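You operate a simulated robot arm through the tools that you are given. There is no shell and no other tool.

You run a simulated two-armed robot. Do the job below in one go: nothing can be reset, and whatever is moved stays where it is left.

Task
Trim the converter output to 12.0 V under full lamp load, then switch the lamps off.
Fine: head, tail and turn lamps are all on while you turn the trim knob.

It is judged by the outcome, as a careful person would: the job done as asked, and still so three seconds after it is handed in. It fails if anything else is knocked over, pushed out of place, dropped, spilled or broken.

Robot
Two 7-joint arms with fingered hands on one trunk that stands fixed in place. Base frame: the origin is at the foot of the trunk, x ahead of it, y to its left, z up. Readings come in mm, rad, newtons and seconds.
The left shoulder is at [70, 166, 1343], the right one opposite. With the tool pointing down near the work surface each hand reaches from about 460 to 960 mm from the base axis, measured 20 degrees to its own side. Payload 4.1 kg a hand.
The TCP of each hand is the grasp point between the finger pads, 32 mm short of the fingertips. In the tool frame z runs along the fingers and y along their closing line. The gripper opens to 108 mm. The gripper's body begins 38 mm behind the TCP. The gripper is a hand of 4 fingers: y runs from the thumb to the fingers, the wrist lies at [-16, -108, -186] in the tool frame, and closing takes about 1.5 s.
Orientation is told as [roll, pitch, yaw] about the base's x, y, z axes, in that order, counted from this pose: with the fingers straight down and the wrist toward the robot, the tool's x, y and z point along [0, 1, 0], [1, 0, 0] and [0, 0, -1] of the base frame.

Tools
- The arms move only by the tool play_rows. It takes "left_rows", "right_rows" or both (then of equal length, played together; a hand with none holds still); each is one flat list of numbers, 7 for each row, row after row: the shift along the base's x, y, z in cm, then the turn, a rotation vector about the base's x, y, z in rad, then the opening in per cent of the stroke, from 0 (shut) to 100 (fully open). In form: [dx, dy, dz, wx, wy, wz, gripper, dx, dy, dz, wx, wy, wz, gripper, ...]. A call has 1 to 20 rows; each row shifts and turns the commanded pose from where the row before left it. Each row takes 0.2 s and may step no farther than 50 mm and 0.15 rad from the row before; otherwise, or with a gripper value out of range, the whole call is refused. Where a pose cannot be reached the arm comes as near as it can. A force on the tool above 40 N (or 10 N above the force at the start of the call, whichever is more), or a blocked arm, ends the call early, and 0.2 s more pass. Each finger travels about 45 mm/s and halts on what it meets, pressing with about 25 N; the grip force reading is that of the motor and also rises with nothing between the fingers. The clock runs only during rows and for 0.2 s after the last one: add rows that do not move to give the fingers time. It gives the time, the measured TCP pose, the force on the tool (base axes), the opening and the grip force at its end, in the units of the frame above (readings bear some noise), with the torque about the TCP (base axes, N m) and any sound that the robot's microphone picked up.
- Cameras (640 x 400 px; columns grow to the right, rows downward): "scene" is now at [151.9, -9.6, 1614.3]; the picture's right is [-0.07, -1.00, 0.00], its down [-0.22, 0.01, -0.97] and it looks along [0.97, -0.07, -0.22] (base axes); focal length 310 px, centre (320, 200). "left" rides on the left gripper at [-64, -93, -132] in its tool frame; the picture's right is [-0.80, -0.28, 0.53], its down [0.55, -0.71, 0.45] and it looks along [0.25, 0.65, 0.72] (tool axes); focal length 247 px, centre (320, 200). "right" rides on the right gripper at [64, -93, -132] in its tool frame; the picture's right is [-0.80, 0.28, -0.53], its down [-0.55, -0.71, 0.45] and it looks along [-0.25, 0.65, 0.72] (tool axes); focal length 247 px, centre (320, 200). There is no depth. A picture from a camera that has moved, and an enlarged one, comes with that camera's place and axes in the base frame and with its lens. The place of the scene camera against the robot may be out by one fixed shift of up to 18 mm in any direction.
- get_image(camera): a new picture of that camera. The clock stands still meanwhile.
- raise_lower(by): slides the trunk up (or, below 0, down) by that many mm; the arms and the scene camera ride with it, the base frame stays. It gives what a move gives, with no picture.
- preshape(shape, hand): the hand has 4 fingers and takes this shape, open, in about a second: jaw (thumb against the fingers, like two jaws); tri (thumb and two fingers); tip (a fingertip pinch); poke (one finger out to press); point (the index stretched); flat (the hand flat); cup (the hand cupped); fist (a fist). The gripper value then closes the fingers along that shape, each until it touches; the sizes above hold for jaw. It gives what a move gives, with no picture.
- head_to(pan, tilt): turns the head with the scene camera to pan (to the left, within 1.501 rad either way) and tilt (down, from -0.506 to 1.204), counted from straight ahead of the robot. It gives what a move gives.
- zoom(camera, box): a new picture of the part [left, top, right, bottom] of that camera's present view, enlarged. The clock stands still meanwhile.
- hand_in(): hands the job in; it is judged then, once.

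Nothing tells you positions but the pictures and the camera data. Unless the task says otherwise, let go and move clear before handing in.

The tools are called by a JSON object that holds its "fn" and its "kwargs". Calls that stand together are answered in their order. play_rows: Moves the arms, as the interface text tells. Its arguments: {"type":"object","properties":{"left_rows":{"type":"array"},"right_rows":{"type":"array"}},"required":[]} The other tools are called the same way: raise_lower (by) slides the trunk up or down; preshape (shape, hand) gives the hand a shape; head_to (pan, tilt) turns the head that bears the scene camera; get_image (camera) takes a picture; zoom (camera, box) takes an enlarged picture of a part of a camera's view; hand_in () hands the job in.

At the start:

```text
time: 0.0
left_ee_pos: [621.7, 259.3, 1537.5]
left_ee_rot: [0.0, 0.0, 0.0]
left_force: [-0.4, 0.2, 0.6]
left_ft_torque: [0.01, 0.03, -0.02]
left_gripper_width: 107.5
left_gripper_force: 0.1
left_shape: jaw
right_ee_pos: [637.7, -199.8, 1512.8]
right_ee_rot: [-0.001, 0.0, -0.001]
right_force: [0.3, 1.0, -0.6]
right_ft_torque: [0.01, 0.02, 0.02]
right_gripper_width: 107.6
right_gripper_force: 0.0
right_shape: jaw
trunk travel left (down, up): [-850.0, 90.0]
head pan, tilt: [-0.066, 0.225]
```

scene: 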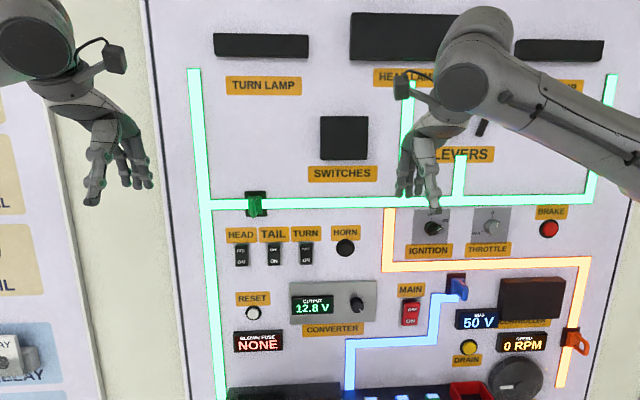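
right: 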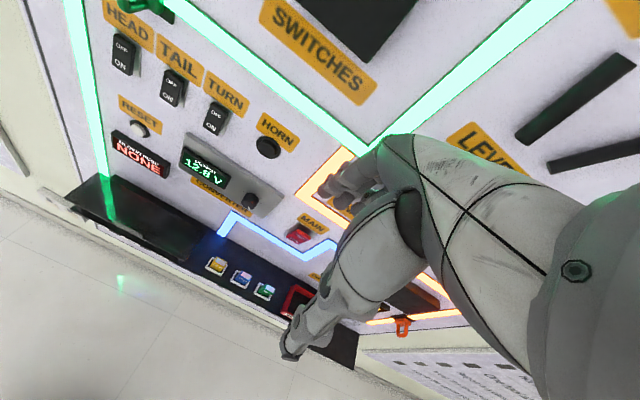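
left: 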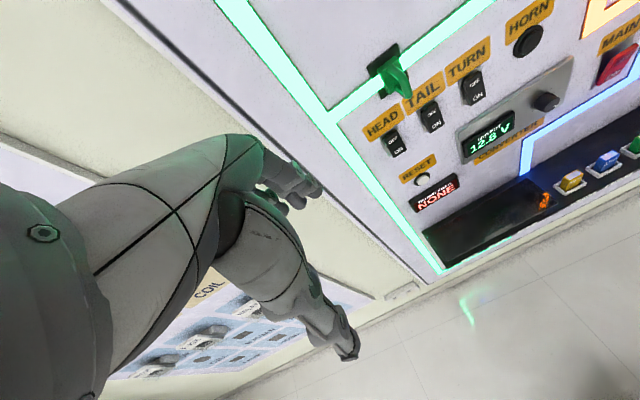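

I see a vertical training panel with the HEAD/TAIL/TURN rocker switches, a converter module reading 12.8 V with a trim knob, and both arms up in front. First I'll look more closely at the panel.

{"fn": "zoom", "kwargs": {"camera": "scene", "box": [200, 180, 400, 360]}}

{"fn": "zoom", "kwargs": {"camera": "scene", "box": [380, 180, 620, 400]}}

{"fn": "get_image", "kwargs": {"camera": "scene"}}

```text
2.22 times, centred on (300, 270) of scene
camera zoom: at [151.9, -9.6, 1614.3], right [-0.07, -1.0, 0.0], down [-0.22, 0.01, -0.97], along [0.97, -0.07, -0.22], focal length 688 px, centre (364, 44)
```

zoom: 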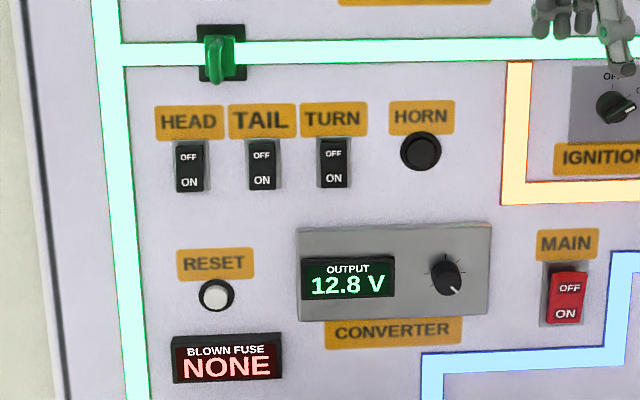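

```text
1.82 times, centred on (500, 290) of scene
camera zoom: at [151.9, -9.6, 1614.3], right [-0.07, -1.0, 0.0], down [-0.22, 0.01, -0.97], along [0.97, -0.07, -0.22], focal length 563 px, centre (-7, 36)
```

zoom: 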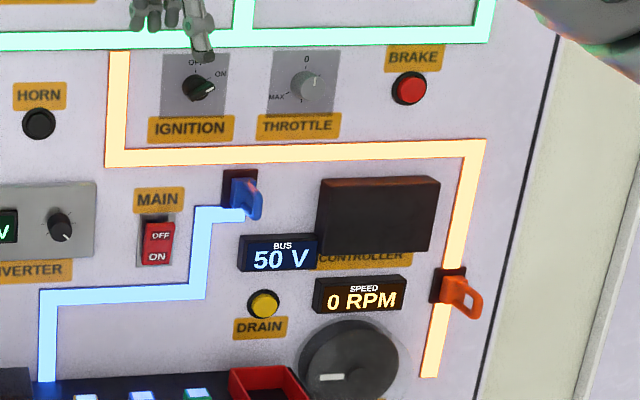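

```text
taken
camera scene: at [151.9, -9.6, 1614.3], right [-0.07, -1.0, 0.0], down [-0.22, 0.01, -0.97], along [0.97, -0.07, -0.22], focal length 310 px, centre (320, 200)
```

scene: 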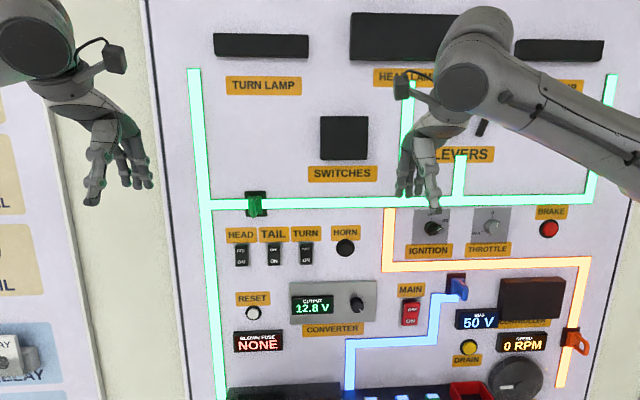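

The panel is energised (bus 50 V) and the lamps look dark. I'll look around for posted instructions and the lower part of the panel.

{"fn": "head_to", "kwargs": {"pan": 0.9, "tilt": 0.3}}

{"fn": "get_image", "kwargs": {"camera": "scene"}}

{"fn": "head_to", "kwargs": {"pan": -0.9, "tilt": 0.3}}

{"fn": "get_image", "kwargs": {"camera": "scene"}}

{"fn": "head_to", "kwargs": {"pan": 0.0, "tilt": 0.6}}

{"fn": "get_image", "kwargs": {"camera": "scene"}}

{"fn": "head_to", "kwargs": {"pan": 0.0, "tilt": -0.1}}

{"fn": "get_image", "kwargs": {"camera": "scene"}}

```text
time: 1.2
left_ee_pos: [622.2, 259.5, 1535.9]
left_ee_rot: [0.0, -0.001, 0.0]
left_force: [-0.3, -0.7, -0.2]
left_ft_torque: [-0.03, 0.02, 0.04]
left_gripper_width: 107.7
left_gripper_force: 0.2
left_shape: jaw
right_ee_pos: [637.7, -200.1, 1512.7]
right_ee_rot: [0.001, 0.0, 0.0]
right_force: [0.6, -1.0, -0.3]
right_ft_torque: [0.01, -0.01, 0.02]
right_gripper_width: 107.7
right_gripper_force: 0.1
right_shape: jaw
trunk travel left (down, up): [-850.0, 90.0]
head pan, tilt: [0.901, 0.3]
```

```text
taken
camera scene: at [116.9, 69.7, 1607.3], right [0.78, -0.62, 0.0], down [-0.18, -0.23, -0.96], along [0.59, 0.75, -0.3], focal length 310 px, centre (320, 200)
```

scene: 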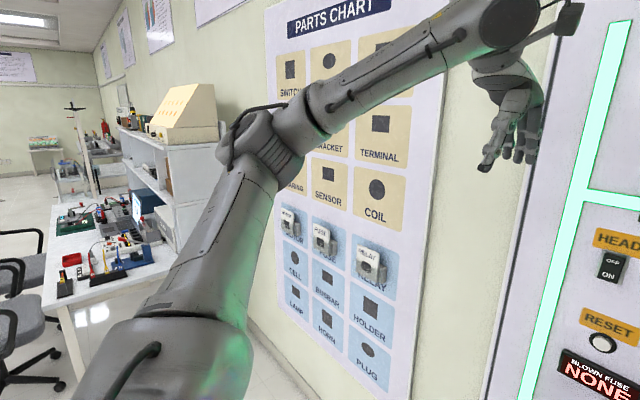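

```text
time: 3.0
left_ee_pos: [621.7, 259.8, 1536.8]
left_ee_rot: [-0.001, -0.001, 0.001]
left_force: [0.0, 0.4, 0.2]
left_ft_torque: [-0.03, 0.02, 0.0]
left_gripper_width: 107.5
left_gripper_force: 0.1
left_shape: jaw
right_ee_pos: [637.6, -200.8, 1512.3]
right_ee_rot: [0.0, -0.002, 0.001]
right_force: [0.3, 0.6, 0.0]
right_ft_torque: [-0.01, 0.01, 0.02]
right_gripper_width: 107.6
right_gripper_force: 0.1
right_shape: jaw
trunk travel left (down, up): [-850.0, 90.0]
head pan, tilt: [-0.901, 0.3]
```

```text
taken
camera scene: at [116.8, -76.6, 1607.3], right [-0.78, -0.62, 0.0], down [-0.18, 0.23, -0.96], along [0.59, -0.75, -0.3], focal length 310 px, centre (320, 200)
```

scene: 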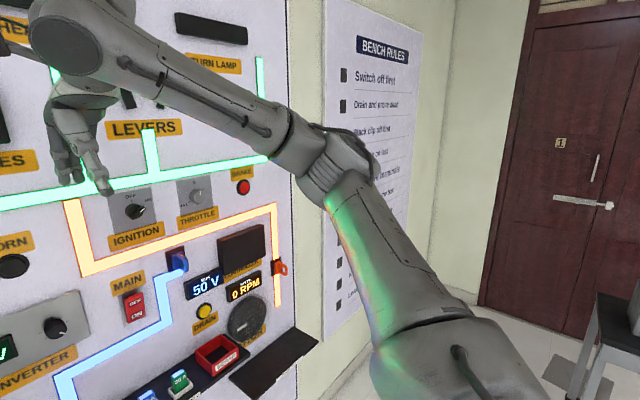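

```text
time: 4.2
left_ee_pos: [622.6, 258.9, 1537.7]
left_ee_rot: [-0.001, 0.0, 0.001]
left_force: [0.7, 0.0, -0.4]
left_ft_torque: [0.0, 0.0, 0.05]
left_gripper_width: 107.6
left_gripper_force: 0.1
left_shape: jaw
right_ee_pos: [637.4, -200.4, 1512.9]
right_ee_rot: [-0.001, 0.0, -0.001]
right_force: [0.2, 0.6, 0.0]
right_ft_torque: [0.0, 0.03, -0.01]
right_gripper_width: 107.6
right_gripper_force: 0.2
right_shape: jaw
trunk travel left (down, up): [-850.0, 90.0]
head pan, tilt: [0.0, 0.6]
```

```text
taken
camera scene: at [147.2, -3.5, 1579.9], right [0.0, -1.0, 0.0], down [-0.56, 0.0, -0.83], along [0.83, 0.0, -0.56], focal length 310 px, centre (320, 200)
```

scene: 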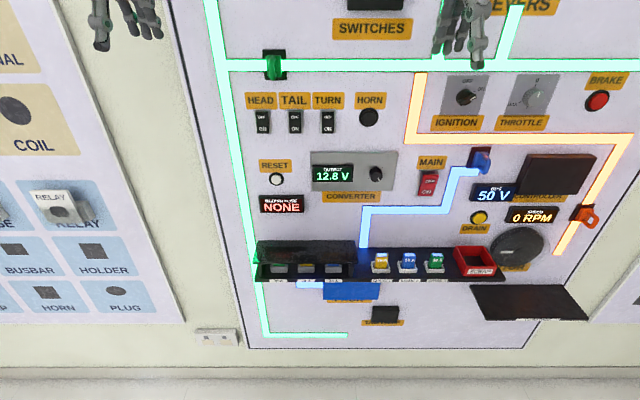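

```text
time: 5.3
left_ee_pos: [621.0, 259.7, 1537.0]
left_ee_rot: [0.0, 0.0, -0.001]
left_force: [0.2, -0.2, -0.7]
left_ft_torque: [-0.02, 0.04, 0.0]
left_gripper_width: 107.5
left_gripper_force: 0.0
left_shape: jaw
right_ee_pos: [637.9, -200.5, 1511.8]
right_ee_rot: [0.0, 0.001, 0.001]
right_force: [-0.3, -0.8, 0.5]
right_ft_torque: [0.01, 0.01, 0.03]
right_gripper_width: 107.7
right_gripper_force: 0.0
right_shape: jaw
trunk travel left (down, up): [-850.0, 90.0]
head pan, tilt: [0.0, -0.099]
```

```text
taken
camera scene: at [145.9, -3.4, 1643.8], right [0.0, -1.0, 0.0], down [0.1, 0.0, -1.0], along [1.0, 0.0, 0.1], focal length 310 px, centre (320, 200)
```

scene: 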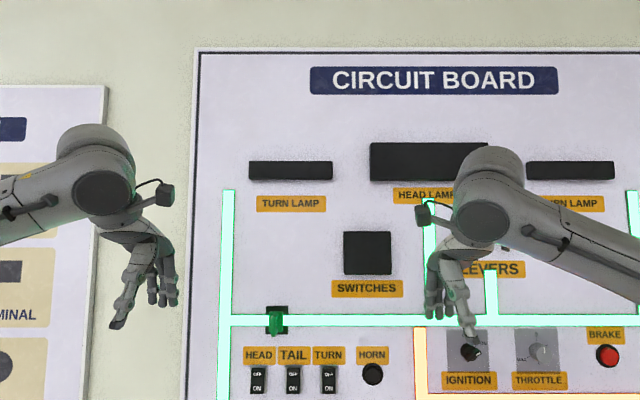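

The panel plane is roughly at x ≈ 860 mm; the switches are near z ≈ 1320 (y ≈ 133, 56, −20) and the trim knob near (y −148, z 1185). I'll turn both hands to point forward at the panel, staying well back from it.

{"fn": "play_rows", "kwargs": {"left_rows": [0, 0, -1, 0, -0.1428, 0, 100, 0, 0, -1, 0, -0.1428, 0, 100, 0, 0, -1, 0, -0.1428, 0, 100, 0, 0, -1, 0, -0.1428, 0, 100, 0, 0, -1, 0, -0.1428, 0, 100, 0, 0, -1, 0, -0.1428, 0, 100, 0, 0, -1, 0, -0.1428, 0, 100, 0, 0, -1, 0, -0.1428, 0, 100, 0, 0, -1, 0, -0.1428, 0, 100, 0, 0, -1, 0, -0.1428, 0, 100, 0, 0, -1, 0, -0.1428, 0, 100], "right_rows": [-1, -0.5, -2, 0, -0.1428, 0, 100, -1, -0.5, -2, 0, -0.1428, 0, 100, -1, -0.5, -2, 0, -0.1428, 0, 100, -1, -0.5, -2, 0, -0.1428, 0, 100, -1, -0.5, -2, 0, -0.1428, 0, 100, -1, -0.5, -2, 0, -0.1428, 0, 100, -1, -0.5, -2, 0, -0.1428, 0, 100, -1, -0.5, -2, 0, -0.1428, 0, 100, -1, -0.5, -2, 0, -0.1428, 0, 100, -1, -0.5, -2, 0, -0.1428, 0, 100, -1, -0.5, -2, 0, -0.1428, 0, 100]}}

{"fn": "preshape", "kwargs": {"hand": "left", "shape": "poke"}}

{"fn": "head_to", "kwargs": {"pan": 0.0, "tilt": 0.4}}

{"fn": "get_image", "kwargs": {"camera": "scene"}}

{"fn": "get_image", "kwargs": {"camera": "left"}}

{"fn": "get_image", "kwargs": {"camera": "right"}}

```text
time: 7.7
left_ee_pos: [621.7, 257.6, 1429.1]
left_ee_rot: [1.943, -1.569, -1.942]
left_force: [-0.1, -0.4, 0.3]
left_ft_torque: [-0.02, 0.02, 0.06]
left_gripper_width: 107.8
left_gripper_force: 0.1
left_shape: jaw
right_ee_pos: [534.3, -250.0, 1280.1]
right_ee_rot: [1.12, -1.57, -1.123]
right_force: [-0.1, -0.4, -0.2]
right_ft_torque: [-0.02, 0.01, 0.03]
right_gripper_width: 107.9
right_gripper_force: 0.1
right_shape: jaw
right hand out of reach, approached as far as the arm can: row 7
trunk travel left (down, up): [-850.0, 90.0]
head pan, tilt: [0.0, -0.099]
```

```text
time: 8.6
left_ee_pos: [621.7, 259.8, 1428.4]
left_ee_rot: [-0.11, -1.569, 0.109]
left_force: [1.1, -0.1, -0.7]
left_ft_torque: [-0.01, -0.01, 0.01]
left_gripper_width: 0.2
left_gripper_force: 0.0
left_shape: poke
right_ee_pos: [535.9, -248.9, 1282.1]
right_ee_rot: [-0.095, -1.569, 0.094]
right_force: [-0.1, -0.1, 0.1]
right_ft_torque: [-0.02, 0.01, -0.02]
right_gripper_width: 107.8
right_gripper_force: 0.0
right_shape: jaw
trunk travel left (down, up): [-850.0, 90.0]
head pan, tilt: [0.0, -0.099]
```

```text
time: 9.5
left_ee_pos: [621.8, 258.7, 1429.0]
left_ee_rot: [0.214, -1.569, -0.215]
left_force: [0.7, 0.5, -0.1]
left_ft_torque: [-0.01, 0.05, -0.01]
left_gripper_width: 0.0
left_gripper_force: 0.1
left_shape: poke
right_ee_pos: [534.7, -249.0, 1280.4]
right_ee_rot: [0.095, -1.569, -0.095]
right_force: [-0.3, 0.1, 1.0]
right_ft_torque: [0.03, -0.01, -0.01]
right_gripper_width: 107.9
right_gripper_force: 0.0
right_shape: jaw
trunk travel left (down, up): [-850.0, 90.0]
head pan, tilt: [0.0, 0.4]
```

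```text
taken
camera scene: at [151.3, -3.4, 1598.2], right [0.0, -1.0, 0.0], down [-0.39, 0.0, -0.92], along [0.92, 0.0, -0.39], focal length 310 px, centre (320, 200)
```

scene: 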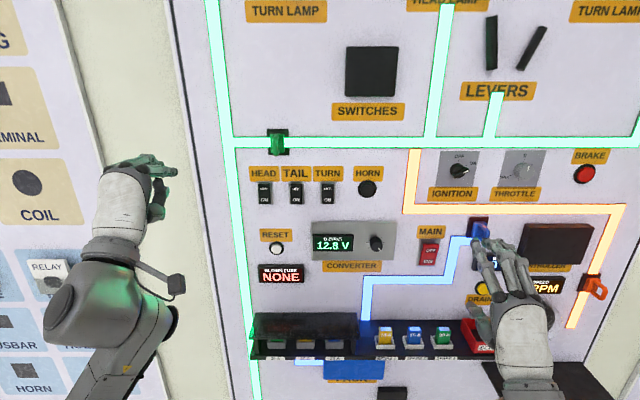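

```text
taken
camera left: at [490.7, 193.7, 1336.3], right [0.53, -0.8, -0.28], down [0.45, 0.55, -0.71], along [0.72, 0.25, 0.65], focal length 247 px, centre (320, 200)
```

left: 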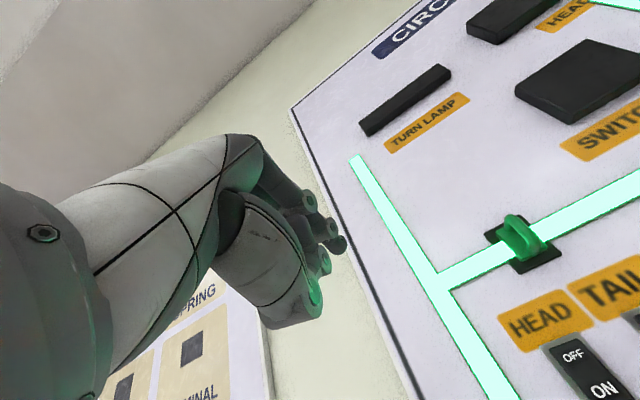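

```text
taken
camera right: at [404.6, -184.5, 1188.0], right [-0.53, -0.8, 0.28], down [0.45, -0.55, -0.71], along [0.72, -0.25, 0.65], focal length 247 px, centre (320, 200)
```

right: 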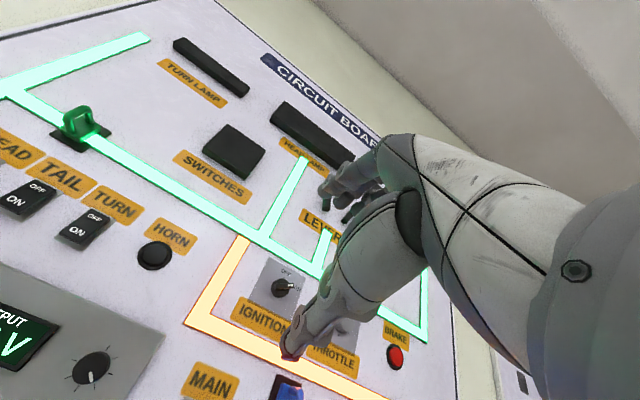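

Both hands now point at the panel. I'll check the poke finger geometry and the state of the switches up close.

{"fn": "zoom", "kwargs": {"camera": "left", "box": [180, 120, 380, 340]}}

{"fn": "zoom", "kwargs": {"camera": "scene", "box": [80, 130, 220, 240]}}

{"fn": "zoom", "kwargs": {"camera": "scene", "box": [230, 155, 470, 305]}}

{"fn": "zoom", "kwargs": {"camera": "right", "box": [0, 100, 240, 400]}}

{"fn": "zoom", "kwargs": {"camera": "left", "box": [480, 180, 640, 400]}}

```text
1.82 times, centred on (280, 230) of left
camera zoom: at [490.7, 193.7, 1336.3], right [0.53, -0.8, -0.28], down [0.45, 0.55, -0.71], along [0.72, 0.25, 0.65], focal length 449 px, centre (393, 146)
```

zoom: 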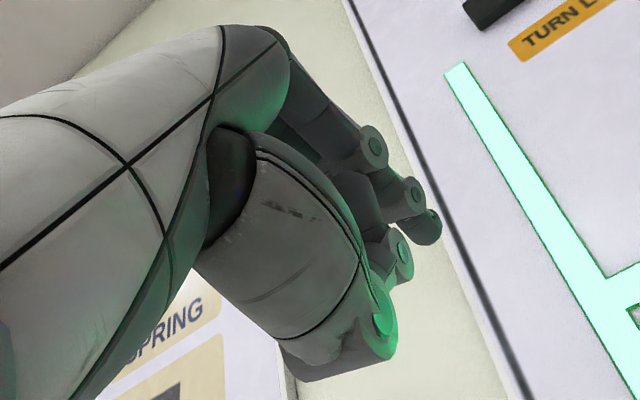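

```text
3.64 times, centred on (150, 185) of scene
camera zoom: at [151.3, -3.4, 1598.2], right [0.0, -1.0, 0.0], down [-0.39, 0.0, -0.92], along [0.92, 0.0, -0.39], focal length 1127 px, centre (938, 254)
```

zoom: 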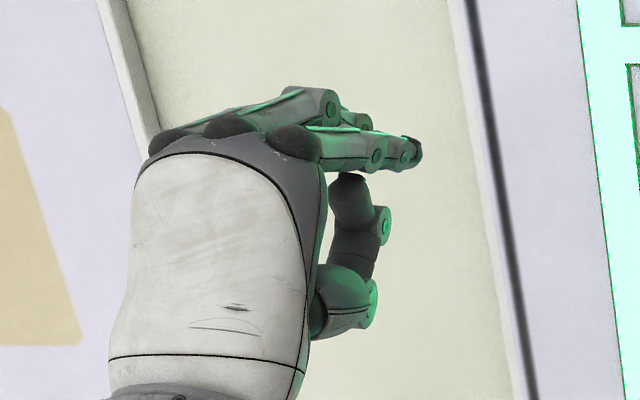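

```text
2.67 times, centred on (350, 230) of scene
camera zoom: at [151.3, -3.4, 1598.2], right [0.0, -1.0, 0.0], down [-0.39, 0.0, -0.92], along [0.92, 0.0, -0.39], focal length 826 px, centre (240, 120)
```

zoom: 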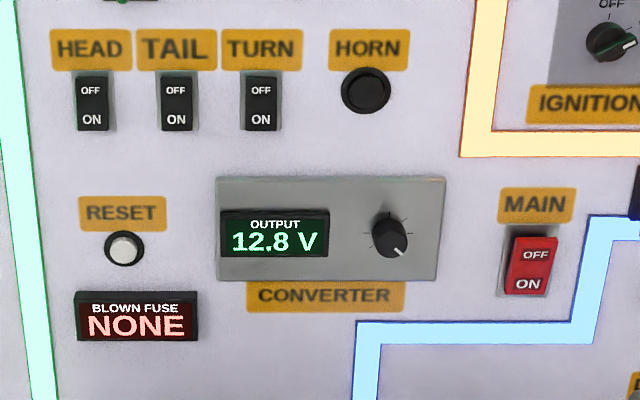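

```text
1.33 times, centred on (120, 250) of right
camera zoom: at [404.6, -184.5, 1188.0], right [-0.53, -0.8, 0.28], down [0.45, -0.55, -0.71], along [0.72, -0.25, 0.65], focal length 329 px, centre (587, 133)
```

zoom: 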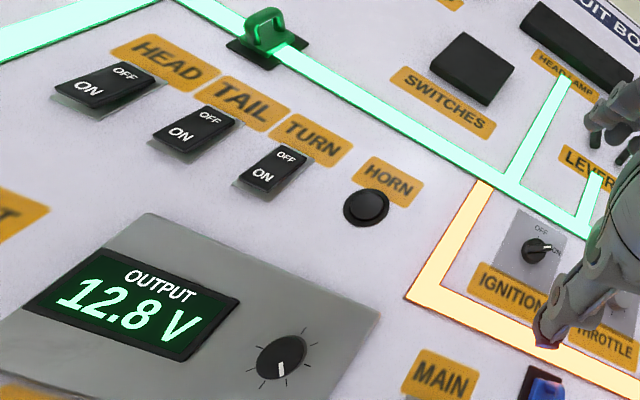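

```text
1.82 times, centred on (560, 290) of left
camera zoom: at [490.7, 193.7, 1336.3], right [0.53, -0.8, -0.28], down [0.45, 0.55, -0.71], along [0.72, 0.25, 0.65], focal length 449 px, centre (-116, 36)
```

zoom: 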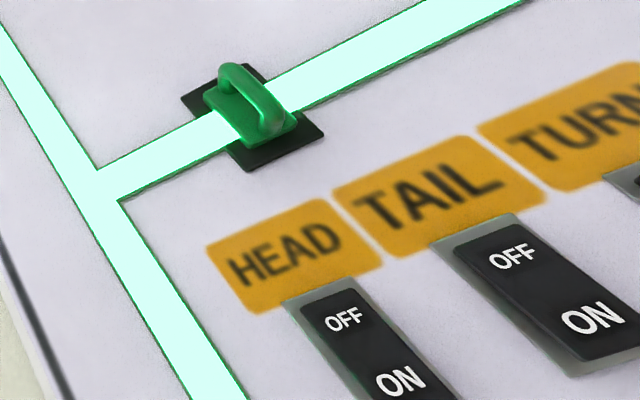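

The OFF halves are pressed in (all three lamps off); ON halves sit at about x 860, z 1288 and y 139 / 60 / −20. I'll bring the left poke finger in front of HEAD's ON half, stopping short.

{"fn": "play_rows", "kwargs": {"left_rows": [2.63, -1.85, -2.5, 0, 0, 0, 100, 2.63, -1.85, -2.5, 0, 0, 0, 100, 2.63, -1.85, -2.5, 0, 0, 0, 100, 2.63, -1.85, -2.5, 0, 0, 0, 100, 2.63, -1.85, -2.5, 0, 0, 0, 100, 2.63, -1.85, -2.5, 0, 0, 0, 100, 0, 0, 0, 0, 0, 0, 100]}}

{"fn": "get_image", "kwargs": {"camera": "left"}}

{"fn": "zoom", "kwargs": {"camera": "scene", "box": [180, 100, 420, 280]}}

{"fn": "get_image", "kwargs": {"camera": "right"}}

```text
time: 11.3
left_ee_pos: [783.1, 187.5, 1281.3]
left_ee_rot: [1.8, -1.492, -1.751]
left_force: [0.7, 0.1, 0.2]
left_ft_torque: [0.0, 0.0, -0.05]
left_gripper_width: 0.0
left_gripper_force: 0.1
left_shape: poke
right_ee_pos: [534.4, -247.9, 1281.3]
right_ee_rot: [-0.178, -1.569, 0.178]
right_force: [0.9, 0.3, 0.4]
right_ft_torque: [0.0, -0.02, -0.02]
right_gripper_width: 107.9
right_gripper_force: 0.1
right_shape: jaw
trunk travel left (down, up): [-850.0, 90.0]
head pan, tilt: [0.0, 0.4]
stopped in row 7 (left hand): the arm was blocked; the commanded pose is now the measured one
```

```text
taken
camera left: at [656.4, 122.6, 1181.8], right [0.57, -0.75, -0.33], down [0.43, 0.62, -0.65], along [0.7, 0.23, 0.68], focal length 247 px, centre (320, 200)
```

left: 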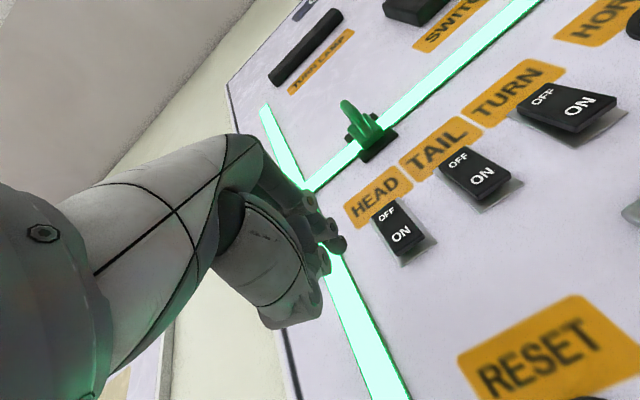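

```text
2.22 times, centred on (300, 190) of scene
camera zoom: at [151.4, -2.8, 1598.1], right [0.0, -1.0, 0.0], down [-0.39, 0.0, -0.92], along [0.92, 0.0, -0.39], focal length 688 px, centre (364, 222)
```

zoom: 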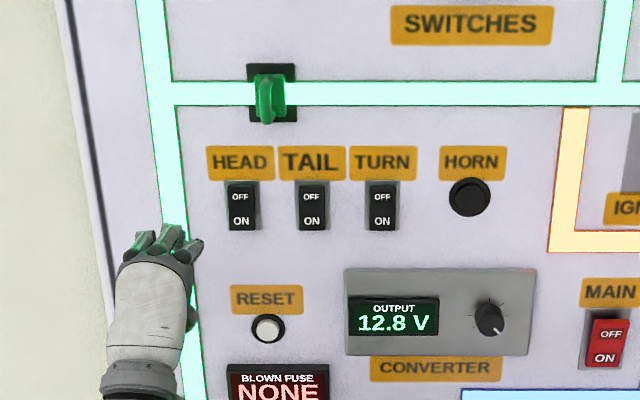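

```text
taken
camera right: at [404.6, -184.0, 1187.8], right [-0.53, -0.8, 0.28], down [0.45, -0.55, -0.71], along [0.72, -0.25, 0.65], focal length 247 px, centre (320, 200)
```

right: 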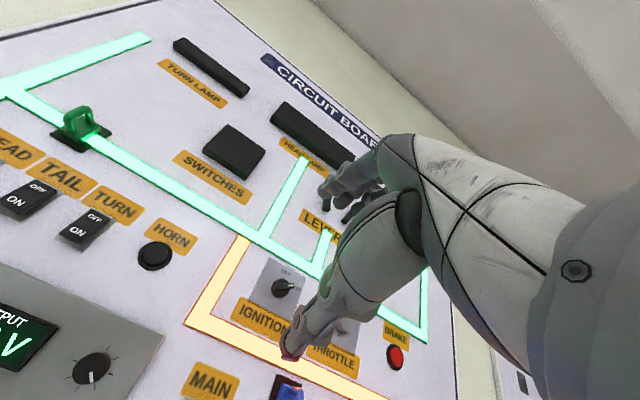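

The left arm stalled about 40 mm to the left of where I sent it, with no contact force at the hand. I'll look down to see what is limiting the arm.

{"fn": "head_to", "kwargs": {"pan": 0.3, "tilt": 1.1}}

{"fn": "get_image", "kwargs": {"camera": "scene"}}

```text
time: 12.4
left_ee_pos: [783.2, 185.8, 1280.9]
left_ee_rot: [1.786, -1.495, -1.737]
left_force: [-0.1, 0.0, 1.1]
left_ft_torque: [-0.01, -0.02, -0.01]
left_gripper_width: 0.0
left_gripper_force: 0.1
left_shape: poke
right_ee_pos: [535.7, -249.9, 1280.3]
right_ee_rot: [0.165, -1.57, -0.164]
right_force: [-0.3, -1.0, -0.7]
right_ft_torque: [0.0, 0.05, -0.03]
right_gripper_width: 107.9
right_gripper_force: 0.0
right_shape: jaw
trunk travel left (down, up): [-850.0, 90.0]
head pan, tilt: [0.3, 1.1]
```

```text
taken
camera scene: at [119.1, 15.3, 1541.3], right [0.29, -0.96, 0.0], down [-0.85, -0.26, -0.45], along [0.43, 0.13, -0.89], focal length 310 px, centre (320, 200)
```

scene: 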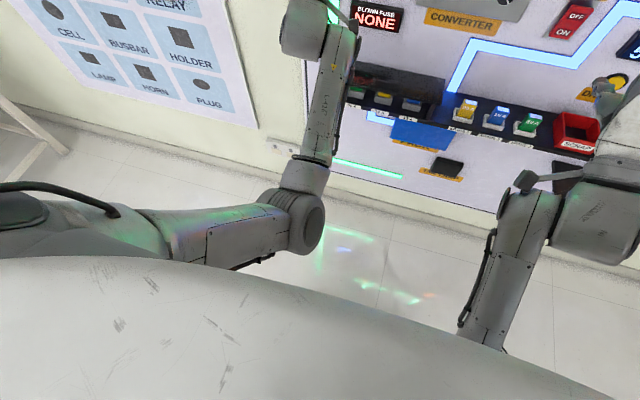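

The left elbow has tucked in front of the chest, limiting inward motion. I'll back off and roll the left hand about x so the wrist comes in from the left, which should let the elbow swing out.

{"fn": "play_rows", "kwargs": {"left_rows": [-3, 0, 0, -0.079, 0.016, -0.046, 100, -3, 1, 0, 0.131, 0, 0, 100, -2, 1, 0, 0.131, 0, 0, 100, -2, 1, 0, 0.131, 0, 0, 100, 0, 0, 0, 0.131, 0, 0, 100, 0, 0, 0, 0.131, 0, 0, 100, 0, 0, 0, 0.131, 0, 0, 100, 0, 0, 0, 0, 0, 0, 100]}}

{"fn": "get_image", "kwargs": {"camera": "scene"}}

{"fn": "get_image", "kwargs": {"camera": "left"}}

```text
time: 14.2
left_ee_pos: [683.9, 213.8, 1280.2]
left_ee_rot: [1.567, -0.789, -1.567]
left_force: [0.1, -0.2, -1.0]
left_ft_torque: [-0.01, 0.02, 0.0]
left_gripper_width: 0.0
left_gripper_force: 0.1
left_shape: poke
right_ee_pos: [535.1, -250.7, 1279.2]
right_ee_rot: [0.582, -1.569, -0.586]
right_force: [0.9, 0.2, -0.1]
right_ft_torque: [0.02, 0.02, 0.02]
right_gripper_width: 107.8
right_gripper_force: 0.1
right_shape: jaw
trunk travel left (down, up): [-850.0, 90.0]
head pan, tilt: [0.3, 1.1]
```

```text
taken
camera scene: at [119.4, 14.5, 1541.2], right [0.3, -0.96, 0.0], down [-0.85, -0.26, -0.45], along [0.43, 0.13, -0.89], focal length 310 px, centre (320, 200)
```

scene: 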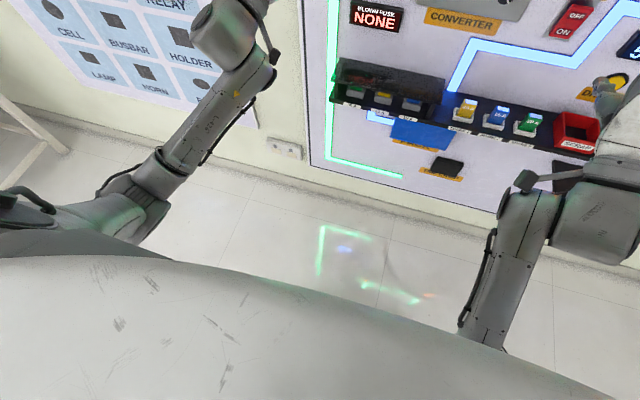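

```text
taken
camera left: at [552.1, 232.3, 1169.3], right [0.53, -0.37, -0.76], down [0.45, 0.89, -0.12], along [0.72, -0.28, 0.63], focal length 247 px, centre (320, 200)
```

left: 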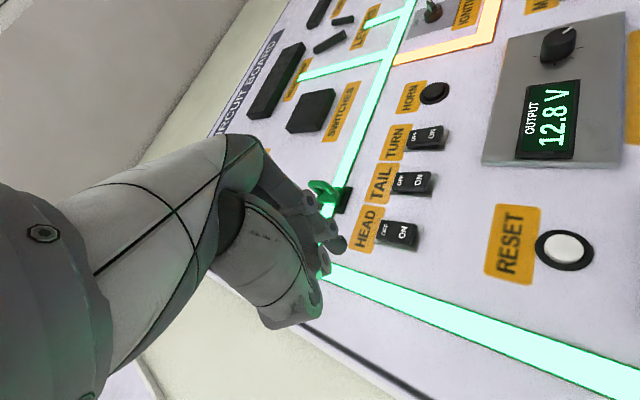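

The elbow swung out and the arm is free now. I'll move the poke finger in front of HEAD's ON half, still about 30 mm short of it.

{"fn": "head_to", "kwargs": {"pan": 0.0, "tilt": 0.4}}

{"fn": "play_rows", "kwargs": {"left_rows": [2.5, -1.6, 0.2, 0, 0, 0, 100, 2.5, -1.6, 0.2, 0, 0, 0, 100, 2.5, -1.6, 0.2, 0, 0, 0, 100, 2.5, -1.6, 0.1, 0, 0, 0, 100, 0, 0, 0, 0, 0, 0, 100]}}

{"fn": "get_image", "kwargs": {"camera": "left"}}

{"fn": "zoom", "kwargs": {"camera": "scene", "box": [180, 100, 420, 280]}}

{"fn": "get_image", "kwargs": {"camera": "right"}}

```text
time: 15.3
left_ee_pos: [683.9, 213.9, 1280.9]
left_ee_rot: [1.566, -0.79, -1.567]
left_force: [-0.4, -0.8, -0.6]
left_ft_torque: [-0.01, 0.01, 0.0]
left_gripper_width: 0.0
left_gripper_force: 0.1
left_shape: poke
right_ee_pos: [535.6, -249.4, 1279.8]
right_ee_rot: [0.269, -1.57, -0.268]
right_force: [0.4, -0.1, 0.3]
right_ft_torque: [0.01, 0.0, 0.0]
right_gripper_width: 107.9
right_gripper_force: 0.1
right_shape: jaw
trunk travel left (down, up): [-850.0, 90.0]
head pan, tilt: [0.0, 0.4]
```

```text
time: 16.5
left_ee_pos: [782.8, 150.4, 1287.4]
left_ee_rot: [1.57, -0.792, -1.569]
left_force: [-0.4, 0.7, 0.0]
left_ft_torque: [0.0, 0.01, -0.04]
left_gripper_width: 0.2
left_gripper_force: 0.0
left_shape: poke
right_ee_pos: [534.9, -250.0, 1281.0]
right_ee_rot: [-1.114, -1.571, 1.113]
right_force: [0.2, 1.0, -0.4]
right_ft_torque: [-0.01, 0.02, 0.03]
right_gripper_width: 107.8
right_gripper_force: 0.1
right_shape: jaw
trunk travel left (down, up): [-850.0, 90.0]
head pan, tilt: [0.0, 0.4]
```

```text
taken
camera left: at [650.8, 167.4, 1177.1], right [0.53, -0.37, -0.76], down [0.45, 0.89, -0.12], along [0.72, -0.28, 0.64], focal length 247 px, centre (320, 200)
```

left: 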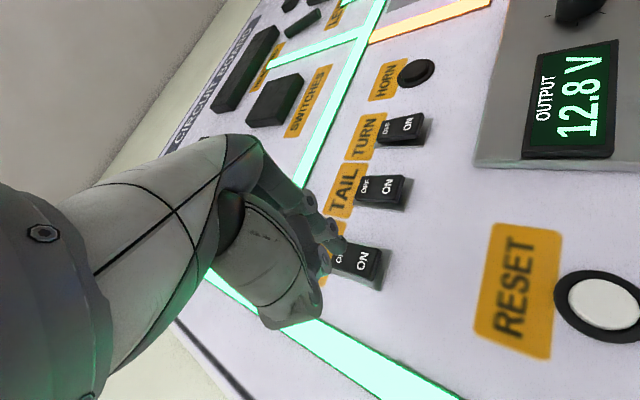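

```text
2.22 times, centred on (300, 190) of scene
camera zoom: at [150.5, -2.6, 1598.2], right [0.0, -1.0, 0.0], down [-0.39, 0.0, -0.92], along [0.92, 0.0, -0.39], focal length 688 px, centre (364, 222)
```

zoom: 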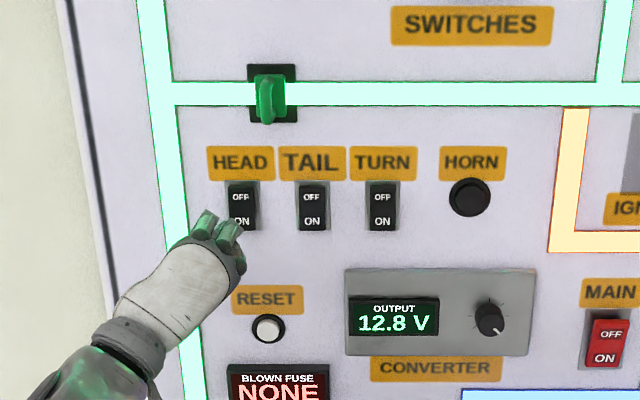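

```text
taken
camera right: at [404.0, -183.9, 1188.0], right [-0.53, -0.8, 0.28], down [0.45, -0.55, -0.71], along [0.72, -0.25, 0.65], focal length 247 px, centre (320, 200)
```

right: 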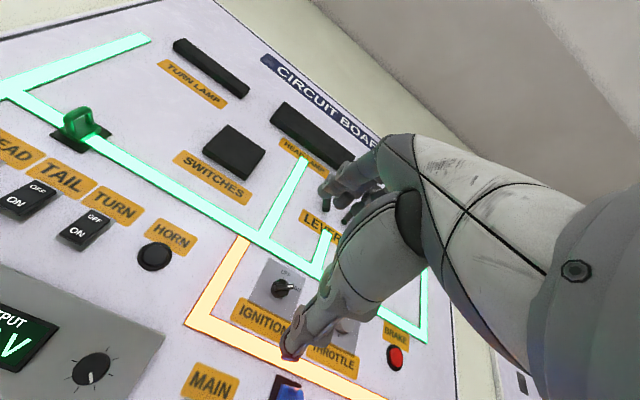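

The finger is lined up with HEAD's ON half. I'll advance slowly in small steps until contact.

{"fn": "play_rows", "kwargs": {"left_rows": [0.5, 0, -0.4, 0, 0, 0, 100, 0.5, 0, 0, 0, 0, 0, 100, 0.4, 0, 0, 0, 0, 0, 100, 0.4, 0, 0, 0, 0, 0, 100, 0, 0, 0, 0, 0, 0, 100]}}

{"fn": "zoom", "kwargs": {"camera": "left", "box": [280, 180, 440, 320]}}

{"fn": "zoom", "kwargs": {"camera": "scene", "box": [180, 140, 340, 260]}}

```text
time: 17.7
left_ee_pos: [800.8, 148.4, 1283.4]
left_ee_rot: [1.566, -0.792, -1.565]
left_force: [-0.5, -0.4, 0.4]
left_ft_torque: [0.02, -0.02, -0.01]
left_gripper_width: 0.0
left_gripper_force: 0.1
left_shape: poke
right_ee_pos: [535.6, -250.3, 1280.2]
right_ee_rot: [0.175, -1.571, -0.177]
right_force: [0.4, -0.2, 0.3]
right_ft_torque: [-0.01, -0.02, 0.01]
right_gripper_width: 107.9
right_gripper_force: 0.0
right_shape: jaw
trunk travel left (down, up): [-850.0, 90.0]
head pan, tilt: [0.0, 0.4]
```

```text
2.86 times, centred on (360, 250) of left
camera zoom: at [669.0, 167.2, 1173.1], right [0.53, -0.37, -0.76], down [0.45, 0.89, -0.12], along [0.72, -0.28, 0.64], focal length 706 px, centre (206, 57)
```

zoom: 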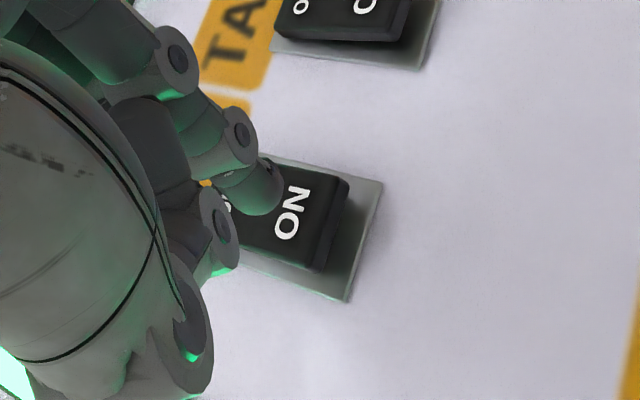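

```text
3.33 times, centred on (260, 200) of scene
camera zoom: at [151.2, -3.3, 1598.1], right [0.0, -1.0, 0.0], down [-0.39, 0.0, -0.92], along [0.92, 0.0, -0.39], focal length 1033 px, centre (520, 200)
```

zoom: 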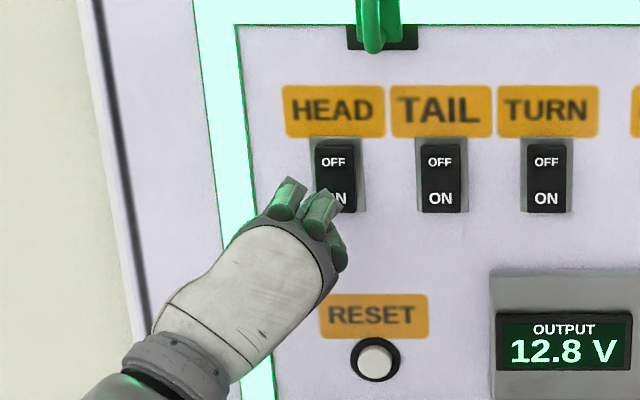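

The fingertip is about 15 mm short of HEAD's ON half. I'll lower slightly and press.

{"fn": "play_rows", "kwargs": {"left_rows": [0.5, -0.2, -0.4, 0, 0, 0, 100, 0.5, 0, 0, 0, 0, 0, 100, 0.3, 0, 0, 0, 0, 0, 100, 0.3, 0, 0, 0, 0, 0, 100, 0.3, 0, 0, 0, 0, 0, 100, 0, 0, 0, 0, 0, 0, 100]}}

{"fn": "zoom", "kwargs": {"camera": "left", "box": [280, 180, 440, 320]}}

{"fn": "get_image", "kwargs": {"camera": "scene"}}

```text
time: 19.1
left_ee_pos: [819.5, 147.2, 1278.5]
left_ee_rot: [1.567, -0.791, -1.568]
left_force: [0.0, -0.5, 0.1]
left_ft_torque: [0.03, -0.02, 0.03]
left_gripper_width: 0.0
left_gripper_force: 0.0
left_shape: poke
right_ee_pos: [534.8, -249.3, 1280.2]
right_ee_rot: [0.246, -1.571, -0.246]
right_force: [0.0, -0.8, 0.3]
right_ft_torque: [-0.02, 0.01, -0.02]
right_gripper_width: 107.6
right_gripper_force: 0.1
right_shape: jaw
trunk travel left (down, up): [-850.0, 90.0]
head pan, tilt: [0.0, 0.4]
```

```text
2.86 times, centred on (360, 250) of left
camera zoom: at [687.5, 165.8, 1168.3], right [0.53, -0.37, -0.76], down [0.45, 0.89, -0.12], along [0.72, -0.28, 0.64], focal length 706 px, centre (206, 57)
```

zoom: 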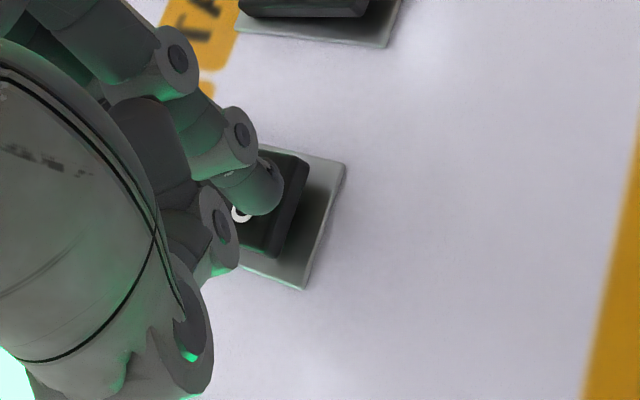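

```text
taken
camera scene: at [151.3, -3.4, 1598.1], right [0.0, -1.0, 0.0], down [-0.39, 0.0, -0.92], along [0.92, 0.0, -0.39], focal length 310 px, centre (320, 200)
```

scene: 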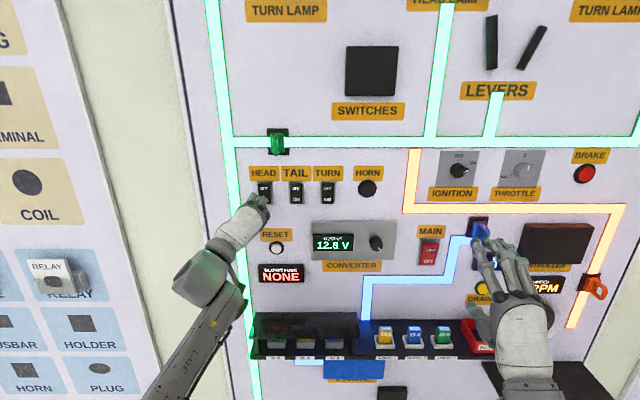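

No contact yet; the tip is just in front of the lower edge of the rocker. I'll raise 3 mm and continue pressing in small steps.

{"fn": "play_rows", "kwargs": {"left_rows": [0.1, 0, 0.3, 0, 0, 0, 100, 0.3, 0, 0, 0, 0, 0, 100, 0.3, 0, 0, 0, 0, 0, 100, 0.3, 0, 0, 0, 0, 0, 100, 0, 0, 0, 0, 0, 0, 100]}}

{"fn": "zoom", "kwargs": {"camera": "left", "box": [280, 180, 440, 320]}}

{"fn": "zoom", "kwargs": {"camera": "scene", "box": [180, 140, 340, 260]}}

```text
time: 20.3
left_ee_pos: [829.6, 147.5, 1282.8]
left_ee_rot: [1.568, -0.789, -1.567]
left_force: [0.4, 1.6, -0.8]
left_ft_torque: [0.03, 0.01, 0.0]
left_gripper_width: 0.2
left_gripper_force: 0.0
left_shape: poke
right_ee_pos: [535.0, -249.9, 1280.0]
right_ee_rot: [0.256, -1.571, -0.257]
right_force: [0.7, -0.9, 0.0]
right_ft_torque: [0.01, 0.02, -0.01]
right_gripper_width: 107.7
right_gripper_force: 0.0
right_shape: jaw
trunk travel left (down, up): [-850.0, 90.0]
head pan, tilt: [0.0, 0.4]
```

```text
2.86 times, centred on (360, 250) of left
camera zoom: at [697.9, 166.1, 1171.8], right [0.53, -0.37, -0.76], down [0.45, 0.89, -0.12], along [0.72, -0.28, 0.64], focal length 706 px, centre (206, 57)
```

zoom: 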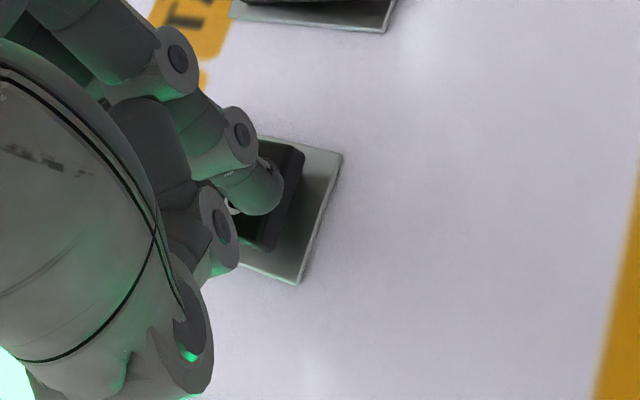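

```text
3.33 times, centred on (260, 200) of scene
camera zoom: at [151.3, -3.4, 1598.1], right [0.0, -1.0, 0.0], down [-0.39, 0.0, -0.92], along [0.92, 0.0, -0.39], focal length 1033 px, centre (520, 200)
```

zoom: 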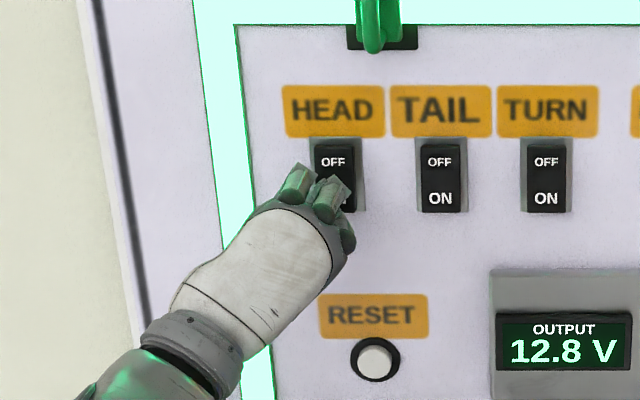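

Still no firm contact. Pressing further in 3 mm steps.

{"fn": "play_rows", "kwargs": {"left_rows": [0.3, 0, 0, 0, 0, 0, 100, 0.3, 0, 0, 0, 0, 0, 100, 0.3, 0, 0, 0, 0, 0, 100, 0, 0, 0, 0, 0, 0, 100]}}

{"fn": "zoom", "kwargs": {"camera": "left", "box": [280, 180, 440, 320]}}

{"fn": "zoom", "kwargs": {"camera": "scene", "box": [180, 140, 340, 260]}}

```text
time: 21.3
left_ee_pos: [837.1, 147.5, 1283.2]
left_ee_rot: [1.568, -0.789, -1.568]
left_force: [-10.3, -0.4, -3.3]
left_ft_torque: [-0.02, 0.1, 0.01]
left_gripper_width: 0.3
left_gripper_force: 0.0
left_shape: poke
right_ee_pos: [531.8, -248.5, 1281.8]
right_ee_rot: [3.078, -1.572, -3.079]
right_force: [0.0, 0.1, -0.2]
right_ft_torque: [0.02, 0.02, -0.01]
right_gripper_width: 108.2
right_gripper_force: 0.0
right_shape: jaw
trunk travel left (down, up): [-850.0, 90.0]
head pan, tilt: [0.0, 0.4]
```

```text
2.86 times, centred on (360, 250) of left
camera zoom: at [705.1, 166.5, 1172.1], right [0.53, -0.37, -0.76], down [0.45, 0.89, -0.12], along [0.72, -0.28, 0.64], focal length 706 px, centre (206, 57)
```

zoom: 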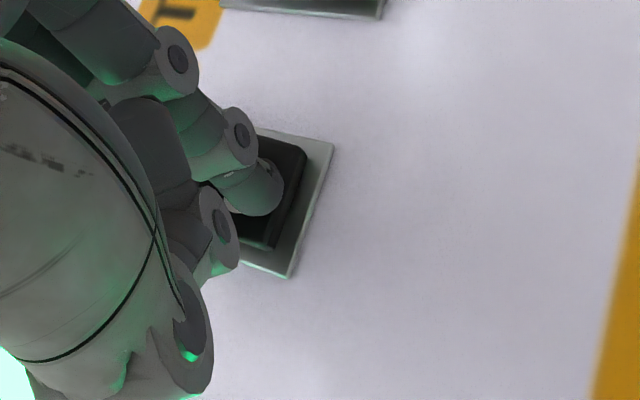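

```text
3.33 times, centred on (260, 200) of scene
camera zoom: at [148.9, -3.2, 1598.2], right [0.0, -1.0, 0.0], down [-0.39, 0.0, -0.92], along [0.92, 0.0, -0.39], focal length 1033 px, centre (520, 200)
```

zoom: 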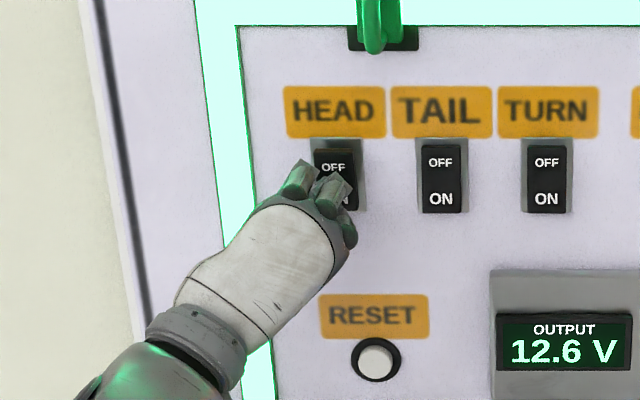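

HEAD has flipped to ON (output dropped to 12.6 V). I'll back off, shift 79 mm right to TAIL and press the same way.

{"fn": "play_rows", "kwargs": {"left_rows": [-2, 0, 0, 0, 0, 0, 100, -2, 0, 0, 0, 0, 0, 100, 0, -4, 0, 0, 0, 0, 100, 0, -3.9, 0, 0, 0, 0, 100, 0, 0, 0, 0, 0, 0, 100, 0, 0, 0, 0, 0, 0, 100]}}

{"fn": "get_image", "kwargs": {"camera": "left"}}

{"fn": "get_image", "kwargs": {"camera": "scene"}}

```text
time: 22.7
left_ee_pos: [798.1, 68.3, 1281.0]
left_ee_rot: [1.567, -0.791, -1.568]
left_force: [-0.1, 0.4, 0.5]
left_ft_torque: [-0.01, 0.02, 0.0]
left_gripper_width: 0.0
left_gripper_force: 0.0
left_shape: poke
right_ee_pos: [534.6, -250.8, 1278.7]
right_ee_rot: [0.574, -1.569, -0.576]
right_force: [0.3, -0.1, -0.2]
right_ft_torque: [-0.01, 0.01, 0.03]
right_gripper_width: 107.6
right_gripper_force: 0.1
right_shape: jaw
trunk travel left (down, up): [-850.0, 90.0]
head pan, tilt: [0.0, 0.4]
```

```text
taken
camera left: at [667.6, 86.2, 1170.2], right [0.53, -0.37, -0.76], down [0.45, 0.89, -0.12], along [0.72, -0.28, 0.63], focal length 247 px, centre (320, 200)
```

left: 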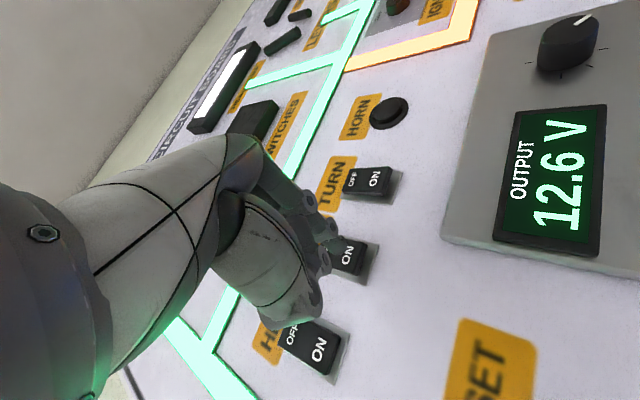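

```text
taken
camera scene: at [151.9, -4.2, 1598.0], right [0.0, -1.0, 0.0], down [-0.39, 0.0, -0.92], along [0.92, 0.0, -0.39], focal length 310 px, centre (320, 200)
```

scene: 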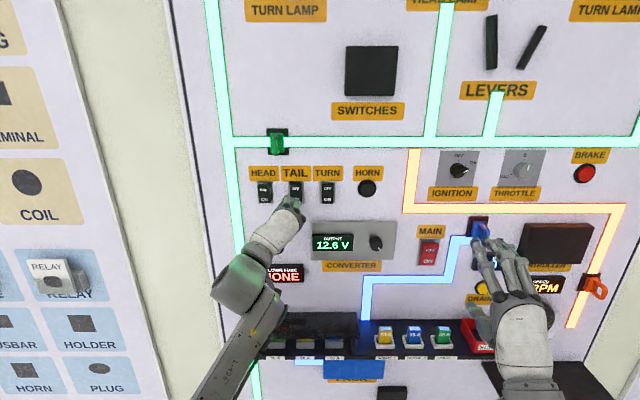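

The head lamp is lit. Now pressing TAIL ON.

{"fn": "play_rows", "kwargs": {"left_rows": [1.2, 0, 0.2, 0, 0, 0, 100, 1.2, 0, 0, 0, 0, 0, 100, 0.5, 0, 0, 0, 0, 0, 100, 0.3, 0, 0, 0, 0, 0, 100, 0.3, 0, 0, 0, 0, 0, 100, 0.3, 0, 0, 0, 0, 0, 100, 0.3, 0, 0, 0, 0, 0, 100, 0, 0, 0, 0, 0, 0, 100]}}

{"fn": "zoom", "kwargs": {"camera": "left", "box": [240, 160, 440, 360]}}

{"fn": "zoom", "kwargs": {"camera": "scene", "box": [220, 140, 400, 300]}}

```text
time: 24.5
left_ee_pos: [835.0, 69.1, 1287.3]
left_ee_rot: [1.57, -0.79, -1.572]
left_force: [-19.1, -0.9, -6.4]
left_ft_torque: [0.0, 0.15, -0.22]
left_gripper_width: 0.0
left_gripper_force: 0.0
left_shape: poke
right_ee_pos: [532.8, -248.8, 1281.8]
right_ee_rot: [2.938, -1.57, -2.938]
right_force: [0.0, 0.1, -0.5]
right_ft_torque: [0.04, 0.0, 0.0]
right_gripper_width: 107.8
right_gripper_force: 0.1
right_shape: jaw
trunk travel left (down, up): [-850.0, 90.0]
head pan, tilt: [0.0, 0.4]
```

```text
2.00 times, centred on (340, 260) of left
camera zoom: at [704.9, 86.8, 1175.1], right [0.53, -0.37, -0.76], down [0.45, 0.89, -0.12], along [0.72, -0.28, 0.64], focal length 494 px, centre (280, 80)
```

zoom: 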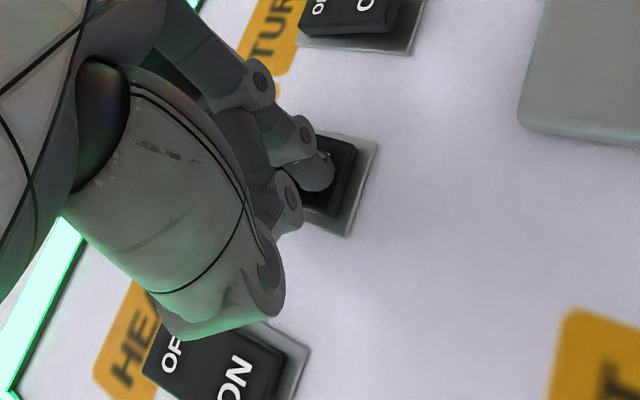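

```text
2.50 times, centred on (310, 220) of scene
camera zoom: at [147.2, -3.7, 1598.4], right [0.0, -1.0, 0.0], down [-0.39, 0.0, -0.92], along [0.92, 0.0, -0.39], focal length 774 px, centre (345, 150)
```

zoom: 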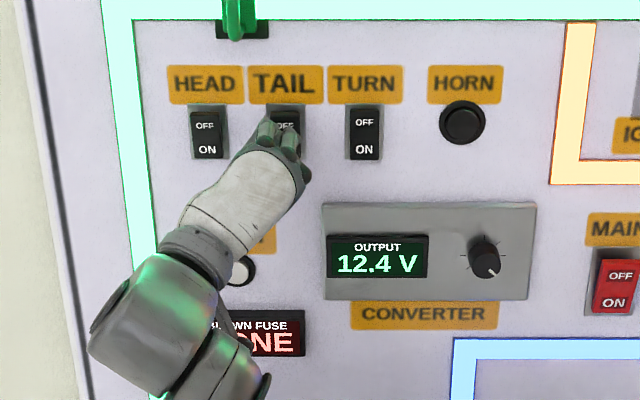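

TAIL is ON (12.4 V). Backing off and moving to TURN.

{"fn": "play_rows", "kwargs": {"left_rows": [-2, 0, 0, 0, 0, 0, 100, -2, 0, 0, 0, 0, 0, 100, 0, -4, -0.2, 0, 0, 0, 100, 0, -4, 0, 0, 0, 0, 100, 0, 0, 0, 0, 0, 0, 100, 0, 0, 0, 0, 0, 0, 100]}}

{"fn": "get_image", "kwargs": {"camera": "left"}}

{"fn": "get_image", "kwargs": {"camera": "scene"}}

```text
time: 25.9
left_ee_pos: [798.1, -13.2, 1282.9]
left_ee_rot: [1.568, -0.793, -1.566]
left_force: [-0.6, 0.7, 0.3]
left_ft_torque: [0.02, 0.0, -0.02]
left_gripper_width: 0.0
left_gripper_force: 0.2
left_shape: poke
right_ee_pos: [535.1, -250.0, 1280.7]
right_ee_rot: [0.595, -1.569, -0.591]
right_force: [0.3, 0.1, -0.3]
right_ft_torque: [-0.01, -0.01, 0.0]
right_gripper_width: 107.8
right_gripper_force: 0.1
right_shape: jaw
trunk travel left (down, up): [-850.0, 90.0]
head pan, tilt: [0.0, 0.4]
```

```text
taken
camera left: at [668.0, 5.2, 1172.0], right [0.53, -0.37, -0.76], down [0.45, 0.89, -0.12], along [0.72, -0.28, 0.63], focal length 247 px, centre (320, 200)
```

left: 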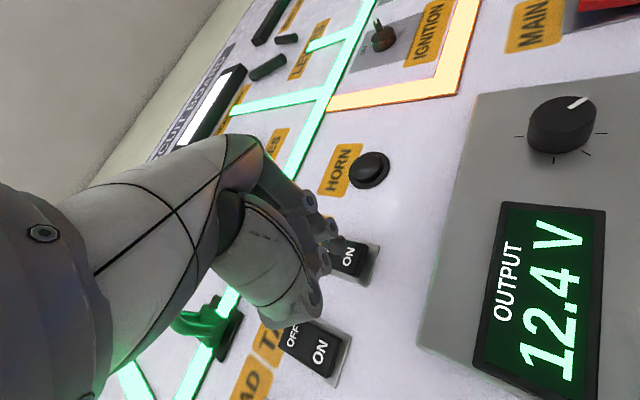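

```text
taken
camera scene: at [151.9, -4.2, 1598.0], right [0.0, -1.0, 0.0], down [-0.39, 0.0, -0.92], along [0.92, 0.0, -0.39], focal length 310 px, centre (320, 200)
```

scene: 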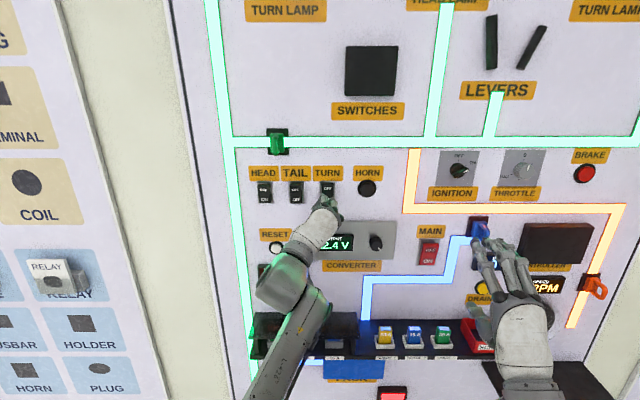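

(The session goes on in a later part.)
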